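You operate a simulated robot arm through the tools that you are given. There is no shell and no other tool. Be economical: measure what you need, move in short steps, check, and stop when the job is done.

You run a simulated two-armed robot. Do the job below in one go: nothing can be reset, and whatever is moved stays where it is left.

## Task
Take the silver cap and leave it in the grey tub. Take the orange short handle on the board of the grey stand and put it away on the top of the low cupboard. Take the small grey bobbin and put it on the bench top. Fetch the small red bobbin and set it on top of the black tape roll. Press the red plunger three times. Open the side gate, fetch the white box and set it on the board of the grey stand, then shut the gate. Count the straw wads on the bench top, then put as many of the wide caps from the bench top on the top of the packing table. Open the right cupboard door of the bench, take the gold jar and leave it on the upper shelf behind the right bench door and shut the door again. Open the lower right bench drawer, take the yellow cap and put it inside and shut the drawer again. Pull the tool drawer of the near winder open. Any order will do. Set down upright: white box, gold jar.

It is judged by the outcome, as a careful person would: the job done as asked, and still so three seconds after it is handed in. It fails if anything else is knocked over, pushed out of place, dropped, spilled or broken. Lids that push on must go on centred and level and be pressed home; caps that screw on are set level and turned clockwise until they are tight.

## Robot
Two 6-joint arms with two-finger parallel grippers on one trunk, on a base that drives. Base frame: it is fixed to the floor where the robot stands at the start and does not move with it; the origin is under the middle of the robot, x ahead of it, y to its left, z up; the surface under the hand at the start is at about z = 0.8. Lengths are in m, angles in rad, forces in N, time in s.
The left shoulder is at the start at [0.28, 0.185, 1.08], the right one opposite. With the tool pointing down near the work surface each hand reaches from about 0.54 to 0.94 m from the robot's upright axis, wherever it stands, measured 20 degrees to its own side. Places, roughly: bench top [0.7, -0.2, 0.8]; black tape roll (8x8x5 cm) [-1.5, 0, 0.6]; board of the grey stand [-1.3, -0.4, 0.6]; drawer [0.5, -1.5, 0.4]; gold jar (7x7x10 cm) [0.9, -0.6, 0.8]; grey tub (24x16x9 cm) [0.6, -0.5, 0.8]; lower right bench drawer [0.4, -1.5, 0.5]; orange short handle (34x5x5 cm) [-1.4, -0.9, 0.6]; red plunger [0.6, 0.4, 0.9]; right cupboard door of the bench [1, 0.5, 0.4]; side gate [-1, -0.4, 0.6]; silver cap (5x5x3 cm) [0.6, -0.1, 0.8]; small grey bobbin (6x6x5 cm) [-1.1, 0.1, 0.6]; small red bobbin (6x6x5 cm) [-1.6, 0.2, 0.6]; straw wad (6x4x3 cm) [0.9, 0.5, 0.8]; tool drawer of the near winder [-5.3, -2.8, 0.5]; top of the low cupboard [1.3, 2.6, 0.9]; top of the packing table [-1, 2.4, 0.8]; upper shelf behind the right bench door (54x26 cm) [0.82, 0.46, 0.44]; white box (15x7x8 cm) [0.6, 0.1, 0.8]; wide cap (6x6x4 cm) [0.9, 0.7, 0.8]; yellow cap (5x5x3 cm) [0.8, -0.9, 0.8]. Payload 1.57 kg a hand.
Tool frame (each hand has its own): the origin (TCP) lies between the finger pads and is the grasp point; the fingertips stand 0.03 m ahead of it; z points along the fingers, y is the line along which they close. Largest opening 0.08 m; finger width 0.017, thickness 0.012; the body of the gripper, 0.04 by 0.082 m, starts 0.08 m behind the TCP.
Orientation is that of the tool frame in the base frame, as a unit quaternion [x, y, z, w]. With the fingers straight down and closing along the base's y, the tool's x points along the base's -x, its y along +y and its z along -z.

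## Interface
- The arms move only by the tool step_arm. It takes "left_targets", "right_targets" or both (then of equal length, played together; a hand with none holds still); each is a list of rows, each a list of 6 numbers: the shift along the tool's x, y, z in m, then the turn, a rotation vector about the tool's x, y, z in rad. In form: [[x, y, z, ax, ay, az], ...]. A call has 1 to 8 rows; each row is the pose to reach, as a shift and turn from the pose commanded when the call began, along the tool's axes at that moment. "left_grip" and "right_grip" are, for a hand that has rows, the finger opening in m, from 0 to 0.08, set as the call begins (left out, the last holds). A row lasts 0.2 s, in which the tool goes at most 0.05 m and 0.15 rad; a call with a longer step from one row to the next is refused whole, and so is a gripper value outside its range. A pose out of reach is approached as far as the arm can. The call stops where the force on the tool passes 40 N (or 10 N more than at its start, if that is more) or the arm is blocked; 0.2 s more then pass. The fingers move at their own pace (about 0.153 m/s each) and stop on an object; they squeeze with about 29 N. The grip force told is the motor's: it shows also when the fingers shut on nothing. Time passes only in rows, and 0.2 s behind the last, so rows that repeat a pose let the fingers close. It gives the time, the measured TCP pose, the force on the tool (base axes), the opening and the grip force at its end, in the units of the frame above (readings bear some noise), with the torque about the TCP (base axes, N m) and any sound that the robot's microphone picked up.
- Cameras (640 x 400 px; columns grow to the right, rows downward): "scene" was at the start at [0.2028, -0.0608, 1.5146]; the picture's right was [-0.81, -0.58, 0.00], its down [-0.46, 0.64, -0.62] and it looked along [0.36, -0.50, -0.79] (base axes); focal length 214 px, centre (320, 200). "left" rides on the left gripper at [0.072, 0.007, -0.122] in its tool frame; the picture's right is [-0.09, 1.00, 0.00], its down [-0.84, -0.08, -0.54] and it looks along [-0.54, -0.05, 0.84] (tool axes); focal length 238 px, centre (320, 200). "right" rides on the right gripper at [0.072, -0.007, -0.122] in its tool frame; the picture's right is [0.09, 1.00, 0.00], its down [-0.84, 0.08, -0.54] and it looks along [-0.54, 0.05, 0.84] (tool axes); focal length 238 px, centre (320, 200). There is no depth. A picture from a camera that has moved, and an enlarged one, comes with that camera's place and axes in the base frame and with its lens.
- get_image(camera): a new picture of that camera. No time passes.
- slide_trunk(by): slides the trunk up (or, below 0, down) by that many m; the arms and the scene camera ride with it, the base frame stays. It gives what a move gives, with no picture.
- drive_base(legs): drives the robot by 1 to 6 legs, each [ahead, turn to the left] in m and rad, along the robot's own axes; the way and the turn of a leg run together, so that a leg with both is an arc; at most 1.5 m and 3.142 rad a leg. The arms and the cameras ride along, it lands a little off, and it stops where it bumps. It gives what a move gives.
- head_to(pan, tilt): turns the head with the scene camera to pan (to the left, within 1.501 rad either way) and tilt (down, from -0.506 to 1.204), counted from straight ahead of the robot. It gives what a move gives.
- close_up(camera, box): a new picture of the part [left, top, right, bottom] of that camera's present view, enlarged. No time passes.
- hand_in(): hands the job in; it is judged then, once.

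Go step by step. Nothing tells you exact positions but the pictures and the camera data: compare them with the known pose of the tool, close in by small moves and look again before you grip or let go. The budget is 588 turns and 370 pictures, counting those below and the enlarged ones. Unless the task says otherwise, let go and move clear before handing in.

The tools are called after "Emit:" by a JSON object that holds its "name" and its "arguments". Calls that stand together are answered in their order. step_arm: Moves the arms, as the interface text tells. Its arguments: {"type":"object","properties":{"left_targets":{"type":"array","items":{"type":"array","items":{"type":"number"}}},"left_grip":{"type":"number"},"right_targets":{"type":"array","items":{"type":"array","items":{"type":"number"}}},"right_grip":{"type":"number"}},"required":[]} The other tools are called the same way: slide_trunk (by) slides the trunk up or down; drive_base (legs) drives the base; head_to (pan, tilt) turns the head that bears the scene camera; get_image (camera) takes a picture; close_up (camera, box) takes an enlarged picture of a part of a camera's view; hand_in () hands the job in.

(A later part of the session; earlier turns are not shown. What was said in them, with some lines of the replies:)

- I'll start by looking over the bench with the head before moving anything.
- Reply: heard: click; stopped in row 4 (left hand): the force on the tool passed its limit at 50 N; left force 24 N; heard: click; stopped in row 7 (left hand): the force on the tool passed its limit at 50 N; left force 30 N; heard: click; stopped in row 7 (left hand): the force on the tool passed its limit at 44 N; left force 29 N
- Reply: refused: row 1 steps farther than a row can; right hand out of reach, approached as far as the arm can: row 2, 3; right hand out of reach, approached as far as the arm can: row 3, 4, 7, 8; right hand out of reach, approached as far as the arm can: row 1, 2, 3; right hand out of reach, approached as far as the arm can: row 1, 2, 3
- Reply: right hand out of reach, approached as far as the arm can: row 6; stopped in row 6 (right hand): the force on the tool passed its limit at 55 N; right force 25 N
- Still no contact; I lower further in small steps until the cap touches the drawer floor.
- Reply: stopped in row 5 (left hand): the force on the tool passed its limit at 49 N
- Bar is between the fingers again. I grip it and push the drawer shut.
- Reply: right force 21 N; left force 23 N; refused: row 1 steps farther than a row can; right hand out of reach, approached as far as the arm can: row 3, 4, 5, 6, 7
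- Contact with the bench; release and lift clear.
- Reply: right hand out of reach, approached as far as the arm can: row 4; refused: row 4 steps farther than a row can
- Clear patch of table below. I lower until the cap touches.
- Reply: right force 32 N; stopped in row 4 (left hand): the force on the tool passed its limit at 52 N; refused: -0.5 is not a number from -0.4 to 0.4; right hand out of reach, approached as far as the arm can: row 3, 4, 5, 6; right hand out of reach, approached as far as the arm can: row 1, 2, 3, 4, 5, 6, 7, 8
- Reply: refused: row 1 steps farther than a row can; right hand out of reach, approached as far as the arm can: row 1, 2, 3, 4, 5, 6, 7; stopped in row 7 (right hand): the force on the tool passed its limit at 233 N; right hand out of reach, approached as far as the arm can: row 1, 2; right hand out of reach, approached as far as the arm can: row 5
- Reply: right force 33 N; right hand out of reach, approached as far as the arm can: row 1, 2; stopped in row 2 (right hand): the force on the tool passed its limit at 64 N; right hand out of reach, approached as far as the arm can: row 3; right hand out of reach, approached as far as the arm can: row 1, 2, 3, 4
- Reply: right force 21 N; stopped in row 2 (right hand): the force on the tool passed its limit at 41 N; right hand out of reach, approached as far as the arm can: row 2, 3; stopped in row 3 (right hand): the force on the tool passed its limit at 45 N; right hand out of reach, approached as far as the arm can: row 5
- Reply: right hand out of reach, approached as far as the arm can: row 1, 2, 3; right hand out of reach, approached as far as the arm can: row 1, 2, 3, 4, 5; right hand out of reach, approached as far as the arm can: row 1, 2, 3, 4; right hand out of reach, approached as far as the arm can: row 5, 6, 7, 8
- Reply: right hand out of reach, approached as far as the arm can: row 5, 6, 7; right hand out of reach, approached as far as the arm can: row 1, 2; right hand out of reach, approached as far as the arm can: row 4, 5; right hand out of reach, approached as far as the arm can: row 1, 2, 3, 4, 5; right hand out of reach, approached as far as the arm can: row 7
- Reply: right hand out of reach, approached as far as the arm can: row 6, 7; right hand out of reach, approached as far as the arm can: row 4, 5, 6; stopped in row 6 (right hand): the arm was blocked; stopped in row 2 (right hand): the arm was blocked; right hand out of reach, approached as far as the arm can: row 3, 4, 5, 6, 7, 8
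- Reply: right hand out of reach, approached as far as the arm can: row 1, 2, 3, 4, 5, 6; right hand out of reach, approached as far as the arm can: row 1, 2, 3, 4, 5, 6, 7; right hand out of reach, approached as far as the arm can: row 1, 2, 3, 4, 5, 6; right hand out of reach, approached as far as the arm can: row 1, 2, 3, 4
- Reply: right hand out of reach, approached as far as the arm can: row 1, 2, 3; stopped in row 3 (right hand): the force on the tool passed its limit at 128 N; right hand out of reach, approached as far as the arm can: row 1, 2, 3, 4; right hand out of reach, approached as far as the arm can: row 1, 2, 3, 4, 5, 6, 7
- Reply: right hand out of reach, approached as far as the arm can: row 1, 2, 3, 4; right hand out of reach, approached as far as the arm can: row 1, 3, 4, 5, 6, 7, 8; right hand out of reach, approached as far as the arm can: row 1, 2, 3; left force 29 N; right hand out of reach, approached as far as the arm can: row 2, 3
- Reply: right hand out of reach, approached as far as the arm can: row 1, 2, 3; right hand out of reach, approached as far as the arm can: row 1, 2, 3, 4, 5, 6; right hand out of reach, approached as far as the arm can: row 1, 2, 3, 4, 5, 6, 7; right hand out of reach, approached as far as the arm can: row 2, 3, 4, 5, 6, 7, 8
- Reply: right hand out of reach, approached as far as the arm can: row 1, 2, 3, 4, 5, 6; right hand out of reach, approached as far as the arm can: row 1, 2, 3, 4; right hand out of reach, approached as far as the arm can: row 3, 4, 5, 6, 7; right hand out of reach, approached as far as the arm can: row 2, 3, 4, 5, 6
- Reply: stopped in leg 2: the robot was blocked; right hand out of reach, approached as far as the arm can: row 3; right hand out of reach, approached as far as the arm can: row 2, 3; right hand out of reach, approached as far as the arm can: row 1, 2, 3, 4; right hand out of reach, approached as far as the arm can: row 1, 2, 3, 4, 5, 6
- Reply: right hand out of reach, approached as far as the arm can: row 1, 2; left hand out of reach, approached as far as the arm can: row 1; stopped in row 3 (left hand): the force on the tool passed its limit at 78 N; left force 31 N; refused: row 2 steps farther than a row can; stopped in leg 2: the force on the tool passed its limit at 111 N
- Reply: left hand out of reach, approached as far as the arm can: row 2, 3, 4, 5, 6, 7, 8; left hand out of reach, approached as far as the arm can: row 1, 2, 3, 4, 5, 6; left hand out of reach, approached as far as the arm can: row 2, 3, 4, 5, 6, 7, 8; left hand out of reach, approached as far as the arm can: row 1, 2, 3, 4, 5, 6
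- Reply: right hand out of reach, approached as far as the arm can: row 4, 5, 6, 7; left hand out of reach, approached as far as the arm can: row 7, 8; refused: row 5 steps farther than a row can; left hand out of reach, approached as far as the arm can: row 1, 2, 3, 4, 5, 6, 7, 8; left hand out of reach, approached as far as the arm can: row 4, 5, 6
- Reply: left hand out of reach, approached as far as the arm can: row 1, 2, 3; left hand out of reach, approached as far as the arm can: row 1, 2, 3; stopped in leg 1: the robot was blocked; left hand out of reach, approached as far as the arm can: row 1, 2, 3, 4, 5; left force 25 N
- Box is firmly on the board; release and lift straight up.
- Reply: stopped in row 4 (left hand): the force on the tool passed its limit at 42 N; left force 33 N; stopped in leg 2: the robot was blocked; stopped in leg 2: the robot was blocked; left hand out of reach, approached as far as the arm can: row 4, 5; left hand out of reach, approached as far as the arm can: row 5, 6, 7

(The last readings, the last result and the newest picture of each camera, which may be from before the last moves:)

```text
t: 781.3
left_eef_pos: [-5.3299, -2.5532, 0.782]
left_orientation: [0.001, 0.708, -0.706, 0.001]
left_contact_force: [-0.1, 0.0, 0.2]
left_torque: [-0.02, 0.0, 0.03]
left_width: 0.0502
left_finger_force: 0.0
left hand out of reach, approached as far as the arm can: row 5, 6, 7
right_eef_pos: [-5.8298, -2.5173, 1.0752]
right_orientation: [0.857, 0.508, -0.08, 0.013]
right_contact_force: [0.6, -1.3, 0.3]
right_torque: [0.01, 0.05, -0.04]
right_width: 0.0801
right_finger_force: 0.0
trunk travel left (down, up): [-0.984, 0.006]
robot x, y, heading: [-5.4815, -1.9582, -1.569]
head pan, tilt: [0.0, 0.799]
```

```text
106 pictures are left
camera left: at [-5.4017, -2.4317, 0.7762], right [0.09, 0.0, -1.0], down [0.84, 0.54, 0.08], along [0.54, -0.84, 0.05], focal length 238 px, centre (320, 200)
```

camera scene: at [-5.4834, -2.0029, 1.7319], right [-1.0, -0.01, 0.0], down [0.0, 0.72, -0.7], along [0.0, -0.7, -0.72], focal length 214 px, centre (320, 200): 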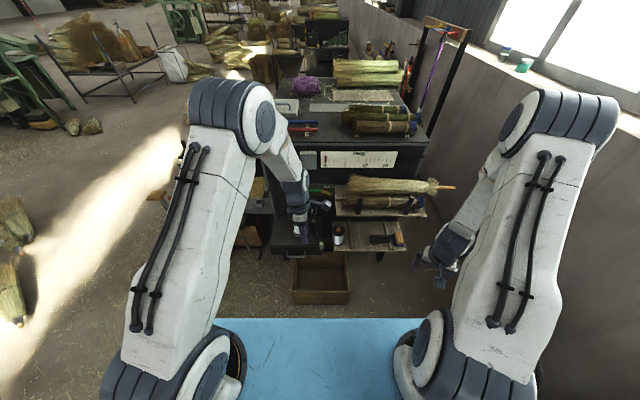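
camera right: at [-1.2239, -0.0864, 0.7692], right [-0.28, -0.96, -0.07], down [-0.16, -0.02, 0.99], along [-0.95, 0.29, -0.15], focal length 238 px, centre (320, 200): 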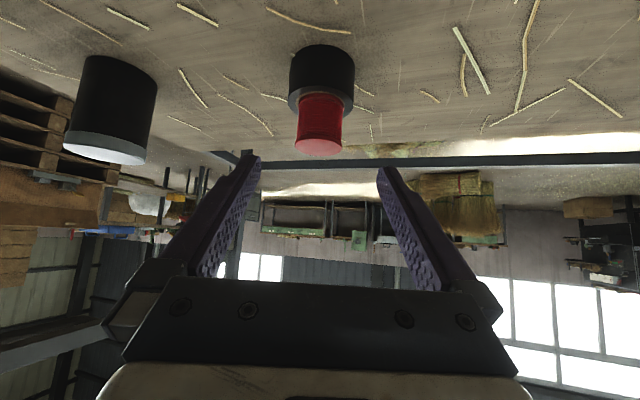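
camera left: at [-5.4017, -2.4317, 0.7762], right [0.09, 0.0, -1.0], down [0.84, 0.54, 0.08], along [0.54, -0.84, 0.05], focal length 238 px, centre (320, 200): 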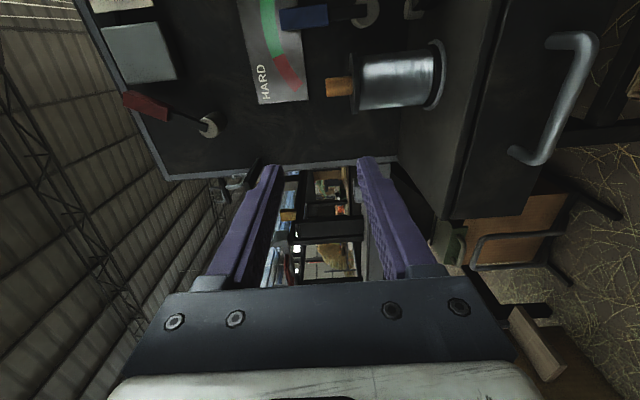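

Emit:
{"name": "step_arm", "arguments": {"right_targets": [[0, 0, -0.04, 0, 0, 0], [0, 0, -0.08, 0, 0, 0], [0, 0, -0.12, 0, 0, 0], [0, 0, -0.16, 0, 0, 0], [0, 0, -0.2, 0, 0, 0], [0, 0, -0.24, 0, 0, 0]]}}

Emit:
{"name": "slide_trunk", "arguments": {"by": -0.24}}

Emit:
{"name": "get_image", "arguments": {"camera": "left"}}

Emit:
{"name": "get_image", "arguments": {"camera": "scene"}}

```text
t: 782.7
left_eef_pos: [-5.3307, -2.5536, 0.7825]
left_orientation: [0.0, 0.708, -0.707, 0.001]
left_contact_force: [1.1, 0.4, -0.7]
left_torque: [-0.02, 0.01, 0.01]
left_width: 0.0499
left_finger_force: 0.0
right_eef_pos: [-5.7909, -2.494, 1.2778]
right_orientation: [0.857, 0.506, -0.099, -0.002]
right_contact_force: [-0.4, -0.6, 0.7]
right_torque: [0.01, 0.0, 0.02]
right_width: 0.0797
right_finger_force: 0.1
right hand out of reach, approached as far as the arm can: row 2, 3, 4, 5, 6
trunk travel left (down, up): [-0.984, 0.006]
robot x, y, heading: [-5.483, -1.9587, -1.565]
head pan, tilt: [0.0, 0.799]
```

```text
t: 785.2
left_eef_pos: [-5.3297, -2.554, 0.5416]
left_orientation: [0.0, 0.708, -0.706, -0.001]
left_contact_force: [0.2, 0.6, 0.0]
left_torque: [0.04, -0.01, 0.01]
left_width: 0.05
left_finger_force: 0.0
right_eef_pos: [-5.7908, -2.4937, 1.0368]
right_orientation: [0.857, 0.506, -0.101, 0.0]
right_contact_force: [0.3, 0.6, 0.3]
right_torque: [0.06, 0.02, 0.04]
right_width: 0.0801
right_finger_force: 0.1
trunk travel left (down, up): [-0.744, 0.246]
robot x, y, heading: [-5.4848, -1.9584, -1.568]
head pan, tilt: [0.0, 0.799]
```

```text
105 pictures are left
camera left: at [-5.4018, -2.432, 0.5364], right [0.09, 0.0, -1.0], down [0.84, 0.54, 0.08], along [0.54, -0.84, 0.05], focal length 238 px, centre (320, 200)
```

left: 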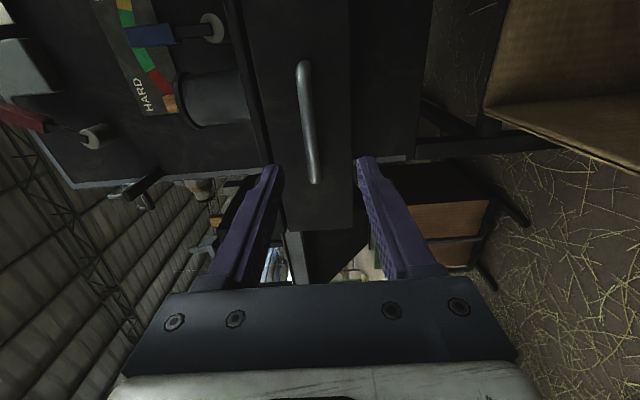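

```text
104 pictures are left
camera scene: at [-5.4824, -2.1988, 1.4919], right [-1.0, -0.01, 0.0], down [0.0, 0.72, -0.7], along [0.0, -0.7, -0.72], focal length 214 px, centre (320, 200)
```

scene: 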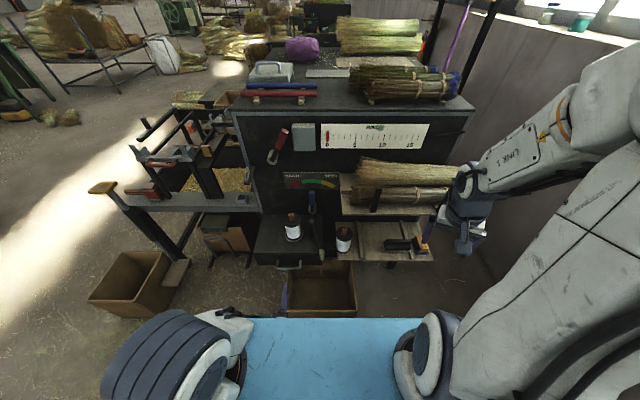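

Emit:
{"name": "step_arm", "arguments": {"left_targets": [[0, -0.012, 0.03, 0, 0, 0], [0, -0.012, 0.07, 0, 0, 0], [0, -0.012, 0.1, 0, 0, 0], [0, -0.012, 0.11, 0, 0, 0]]}}

Emit:
{"name": "get_image", "arguments": {"camera": "left"}}

```text
t: 786.2
left_eef_pos: [-5.3315, -2.6619, 0.5586]
left_orientation: [0.001, 0.708, -0.706, 0.0]
left_contact_force: [-0.4, -0.1, -0.5]
left_torque: [0.01, 0.0, -0.02]
left_width: 0.0503
left_finger_force: 0.1
left hand out of reach, approached as far as the arm can: row 4
right_eef_pos: [-5.79, -2.4942, 1.0363]
right_orientation: [0.856, 0.507, -0.1, -0.001]
right_contact_force: [-0.2, 0.1, 0.1]
right_torque: [0.01, 0.01, 0.02]
right_width: 0.0801
right_finger_force: 0.0
trunk travel left (down, up): [-0.744, 0.246]
robot x, y, heading: [-5.4802, -1.9594, -1.569]
head pan, tilt: [0.0, 0.799]
```

```text
103 pictures are left
camera left: at [-5.4035, -2.5406, 0.5529], right [0.09, 0.0, -1.0], down [0.84, 0.54, 0.08], along [0.54, -0.84, 0.05], focal length 238 px, centre (320, 200)
```

left: 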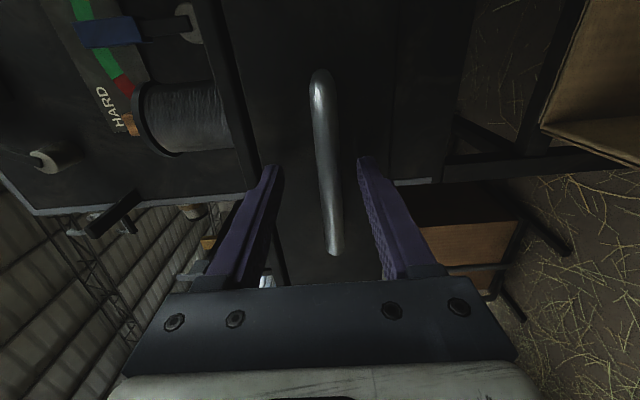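

Emit:
{"name": "step_arm", "arguments": {"left_targets": [[0, 0, 0, 0, 0, 0], [0, 0, 0, 0, 0, 0]], "left_grip": 0.0}}

```text
t: 786.8
left_eef_pos: [-5.3316, -2.6594, 0.5522]
left_orientation: [0.001, 0.715, -0.699, -0.001]
left_contact_force: [-1.5, -1.5, -33.8]
left_torque: [0.1, 0.11, -0.48]
left_width: 0.0137
left_finger_force: 30.4
right_eef_pos: [-5.7897, -2.4963, 1.0371]
right_orientation: [0.856, 0.507, -0.1, -0.002]
right_contact_force: [-0.1, 0.4, -0.3]
right_torque: [0.01, -0.02, 0.0]
right_width: 0.0799
right_finger_force: 0.2
trunk travel left (down, up): [-0.744, 0.246]
robot x, y, heading: [-5.4807, -1.956, -1.567]
head pan, tilt: [0.0, 0.799]
```

Emit:
{"name": "step_arm", "arguments": {"left_targets": [[0, 0.007, 0, 0, 0, 0], [0, 0.007, -0.02, 0, 0, 0], [0, 0.007, -0.04, 0, 0, 0]]}}

Emit:
{"name": "get_image", "arguments": {"camera": "scene"}}

```text
t: 787.6
left_eef_pos: [-5.3329, -2.6225, 0.5527]
left_orientation: [0.001, -0.706, 0.708, -0.001]
left_contact_force: [0.1, -0.9, -11.4]
left_torque: [0.16, 0.0, 0.72]
left_width: 0.014
left_finger_force: 30.2
left hand out of reach, approached as far as the arm can: row 1
right_eef_pos: [-5.7899, -2.4951, 1.0374]
right_orientation: [0.857, 0.506, -0.1, -0.001]
right_contact_force: [-0.7, -0.3, 0.1]
right_torque: [0.02, -0.02, -0.01]
right_width: 0.0801
right_finger_force: 0.0
trunk travel left (down, up): [-0.744, 0.246]
robot x, y, heading: [-5.4811, -1.9609, -1.563]
head pan, tilt: [0.0, 0.799]
```

```text
102 pictures are left
camera scene: at [-5.4823, -2.1993, 1.492], right [-1.0, -0.01, 0.0], down [0.0, 0.72, -0.7], along [0.0, -0.7, -0.72], focal length 214 px, centre (320, 200)
```

scene: 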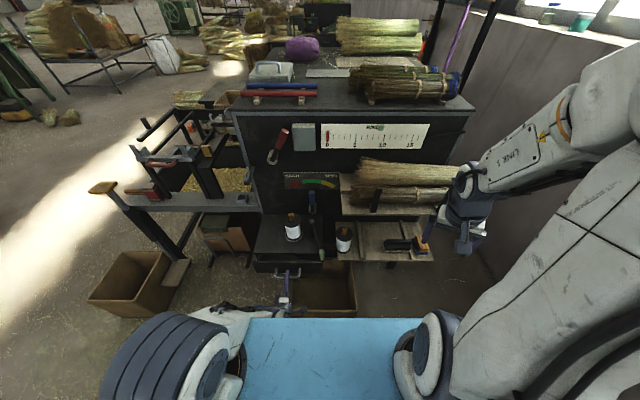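

Emit:
{"name": "drive_base", "arguments": {"legs": [[-0.15, 0]]}}

Emit:
{"name": "get_image", "arguments": {"camera": "scene"}}

```text
t: 788.9
left_eef_pos: [-5.3321, -2.4722, 0.5521]
left_orientation: [0.0, -0.707, 0.707, -0.001]
left_contact_force: [1.5, 0.5, -3.3]
left_torque: [-0.04, 0.04, -0.21]
left_width: 0.0135
left_finger_force: 29.6
right_eef_pos: [-5.79, -2.3466, 1.0367]
right_orientation: [0.856, 0.507, -0.1, -0.001]
right_contact_force: [0.3, -0.1, -0.5]
right_torque: [0.02, 0.02, -0.01]
right_width: 0.0797
right_finger_force: 0.0
trunk travel left (down, up): [-0.744, 0.246]
robot x, y, heading: [-5.4819, -1.8078, -1.567]
head pan, tilt: [0.0, 0.799]
```

```text
101 pictures are left
camera scene: at [-5.4828, -2.0496, 1.4918], right [-1.0, -0.01, 0.0], down [-0.01, 0.72, -0.7], along [0.0, -0.7, -0.72], focal length 214 px, centre (320, 200)
```

scene: 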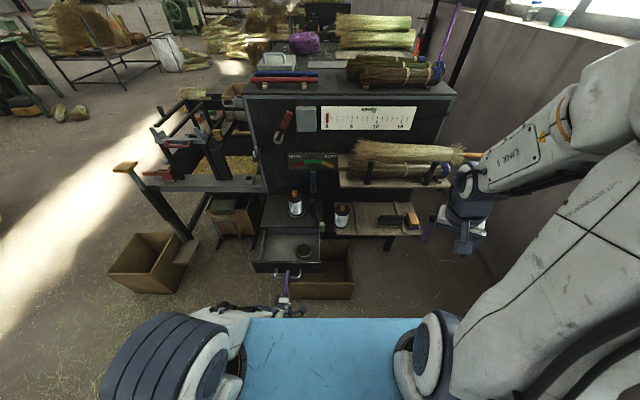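

Emit:
{"name": "drive_base", "arguments": {"legs": [[-0.06, 0]]}}

```text
t: 789.9
left_eef_pos: [-5.3318, -2.4115, 0.5512]
left_orientation: [-0.001, 0.708, -0.707, 0.001]
left_contact_force: [-0.5, -0.1, -0.9]
left_torque: [0.02, 0.04, 0.05]
left_width: 0.0
left_finger_force: 21.0
right_eef_pos: [-5.7893, -2.2858, 1.038]
right_orientation: [0.856, 0.508, -0.1, -0.001]
right_contact_force: [-0.6, 0.1, -0.1]
right_torque: [0.03, 0.0, -0.03]
right_width: 0.0799
right_finger_force: 0.2
trunk travel left (down, up): [-0.744, 0.246]
robot x, y, heading: [-5.481, -1.7492, -1.564]
head pan, tilt: [0.0, 0.799]
```

Emit:
{"name": "drive_base", "arguments": {"legs": [[-0.25, 0]]}}

Emit:
{"name": "close_up", "arguments": {"camera": "scene", "box": [180, 100, 440, 290]}}

```text
t: 791.7
left_eef_pos: [-5.3352, -2.1609, 0.5511]
left_orientation: [-0.001, 0.708, -0.707, 0.0]
left_contact_force: [0.2, 0.3, 0.0]
left_torque: [-0.05, 0.02, 0.0]
left_width: 0.0
left_finger_force: 21.6
right_eef_pos: [-5.7929, -2.0348, 1.0368]
right_orientation: [0.856, 0.507, -0.1, -0.001]
right_contact_force: [0.5, 0.0, -0.8]
right_torque: [0.01, 0.02, 0.0]
right_width: 0.08
right_finger_force: 0.0
trunk travel left (down, up): [-0.744, 0.246]
robot x, y, heading: [-5.4844, -1.4994, -1.564]
head pan, tilt: [0.0, 0.799]
```

```text
2.11 times, centred on (310, 195) of scene
camera zoom: at [-5.4851, -1.7395, 1.4917], right [-1.0, -0.01, 0.0], down [-0.01, 0.72, -0.7], along [0.01, -0.7, -0.72], focal length 452 px, centre (341, 210)
```

zoom: 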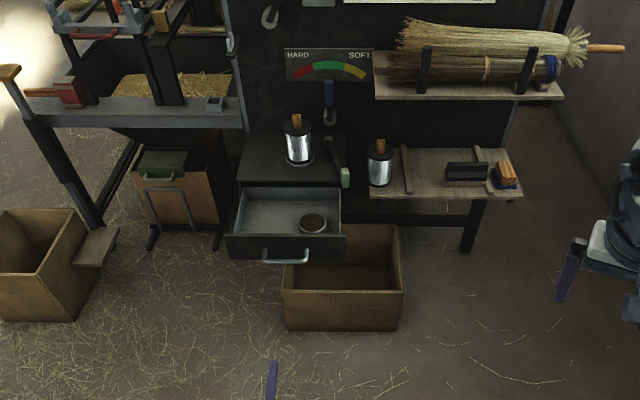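

Emit:
{"name": "hand_in", "arguments": {}}

```text
The job is handed in.
```

I have done every part of the job and handed it in.

- **Caps and wads:** I counted two straw wads on the bench top, so I put two wide caps on the packing table.
- **Gold jar:** It stands upright on the upper shelf. I pushed the door until it hit its stop, but did not go back for a final close look.
- **Winder drawer:** It is pulled out to its stop, where my grip slipped off the handle. It is standing open.
- **Knocks along the way:**
  - My hand hit the bench top once and the bench edge once.
  - The base bumped the bench and the stand.
  - The base also bumped the broom bundle on the floor twice.

  Later pictures of the bench top and the stand showed nothing moved. I did not confirm that the broom bundle stayed where it was.
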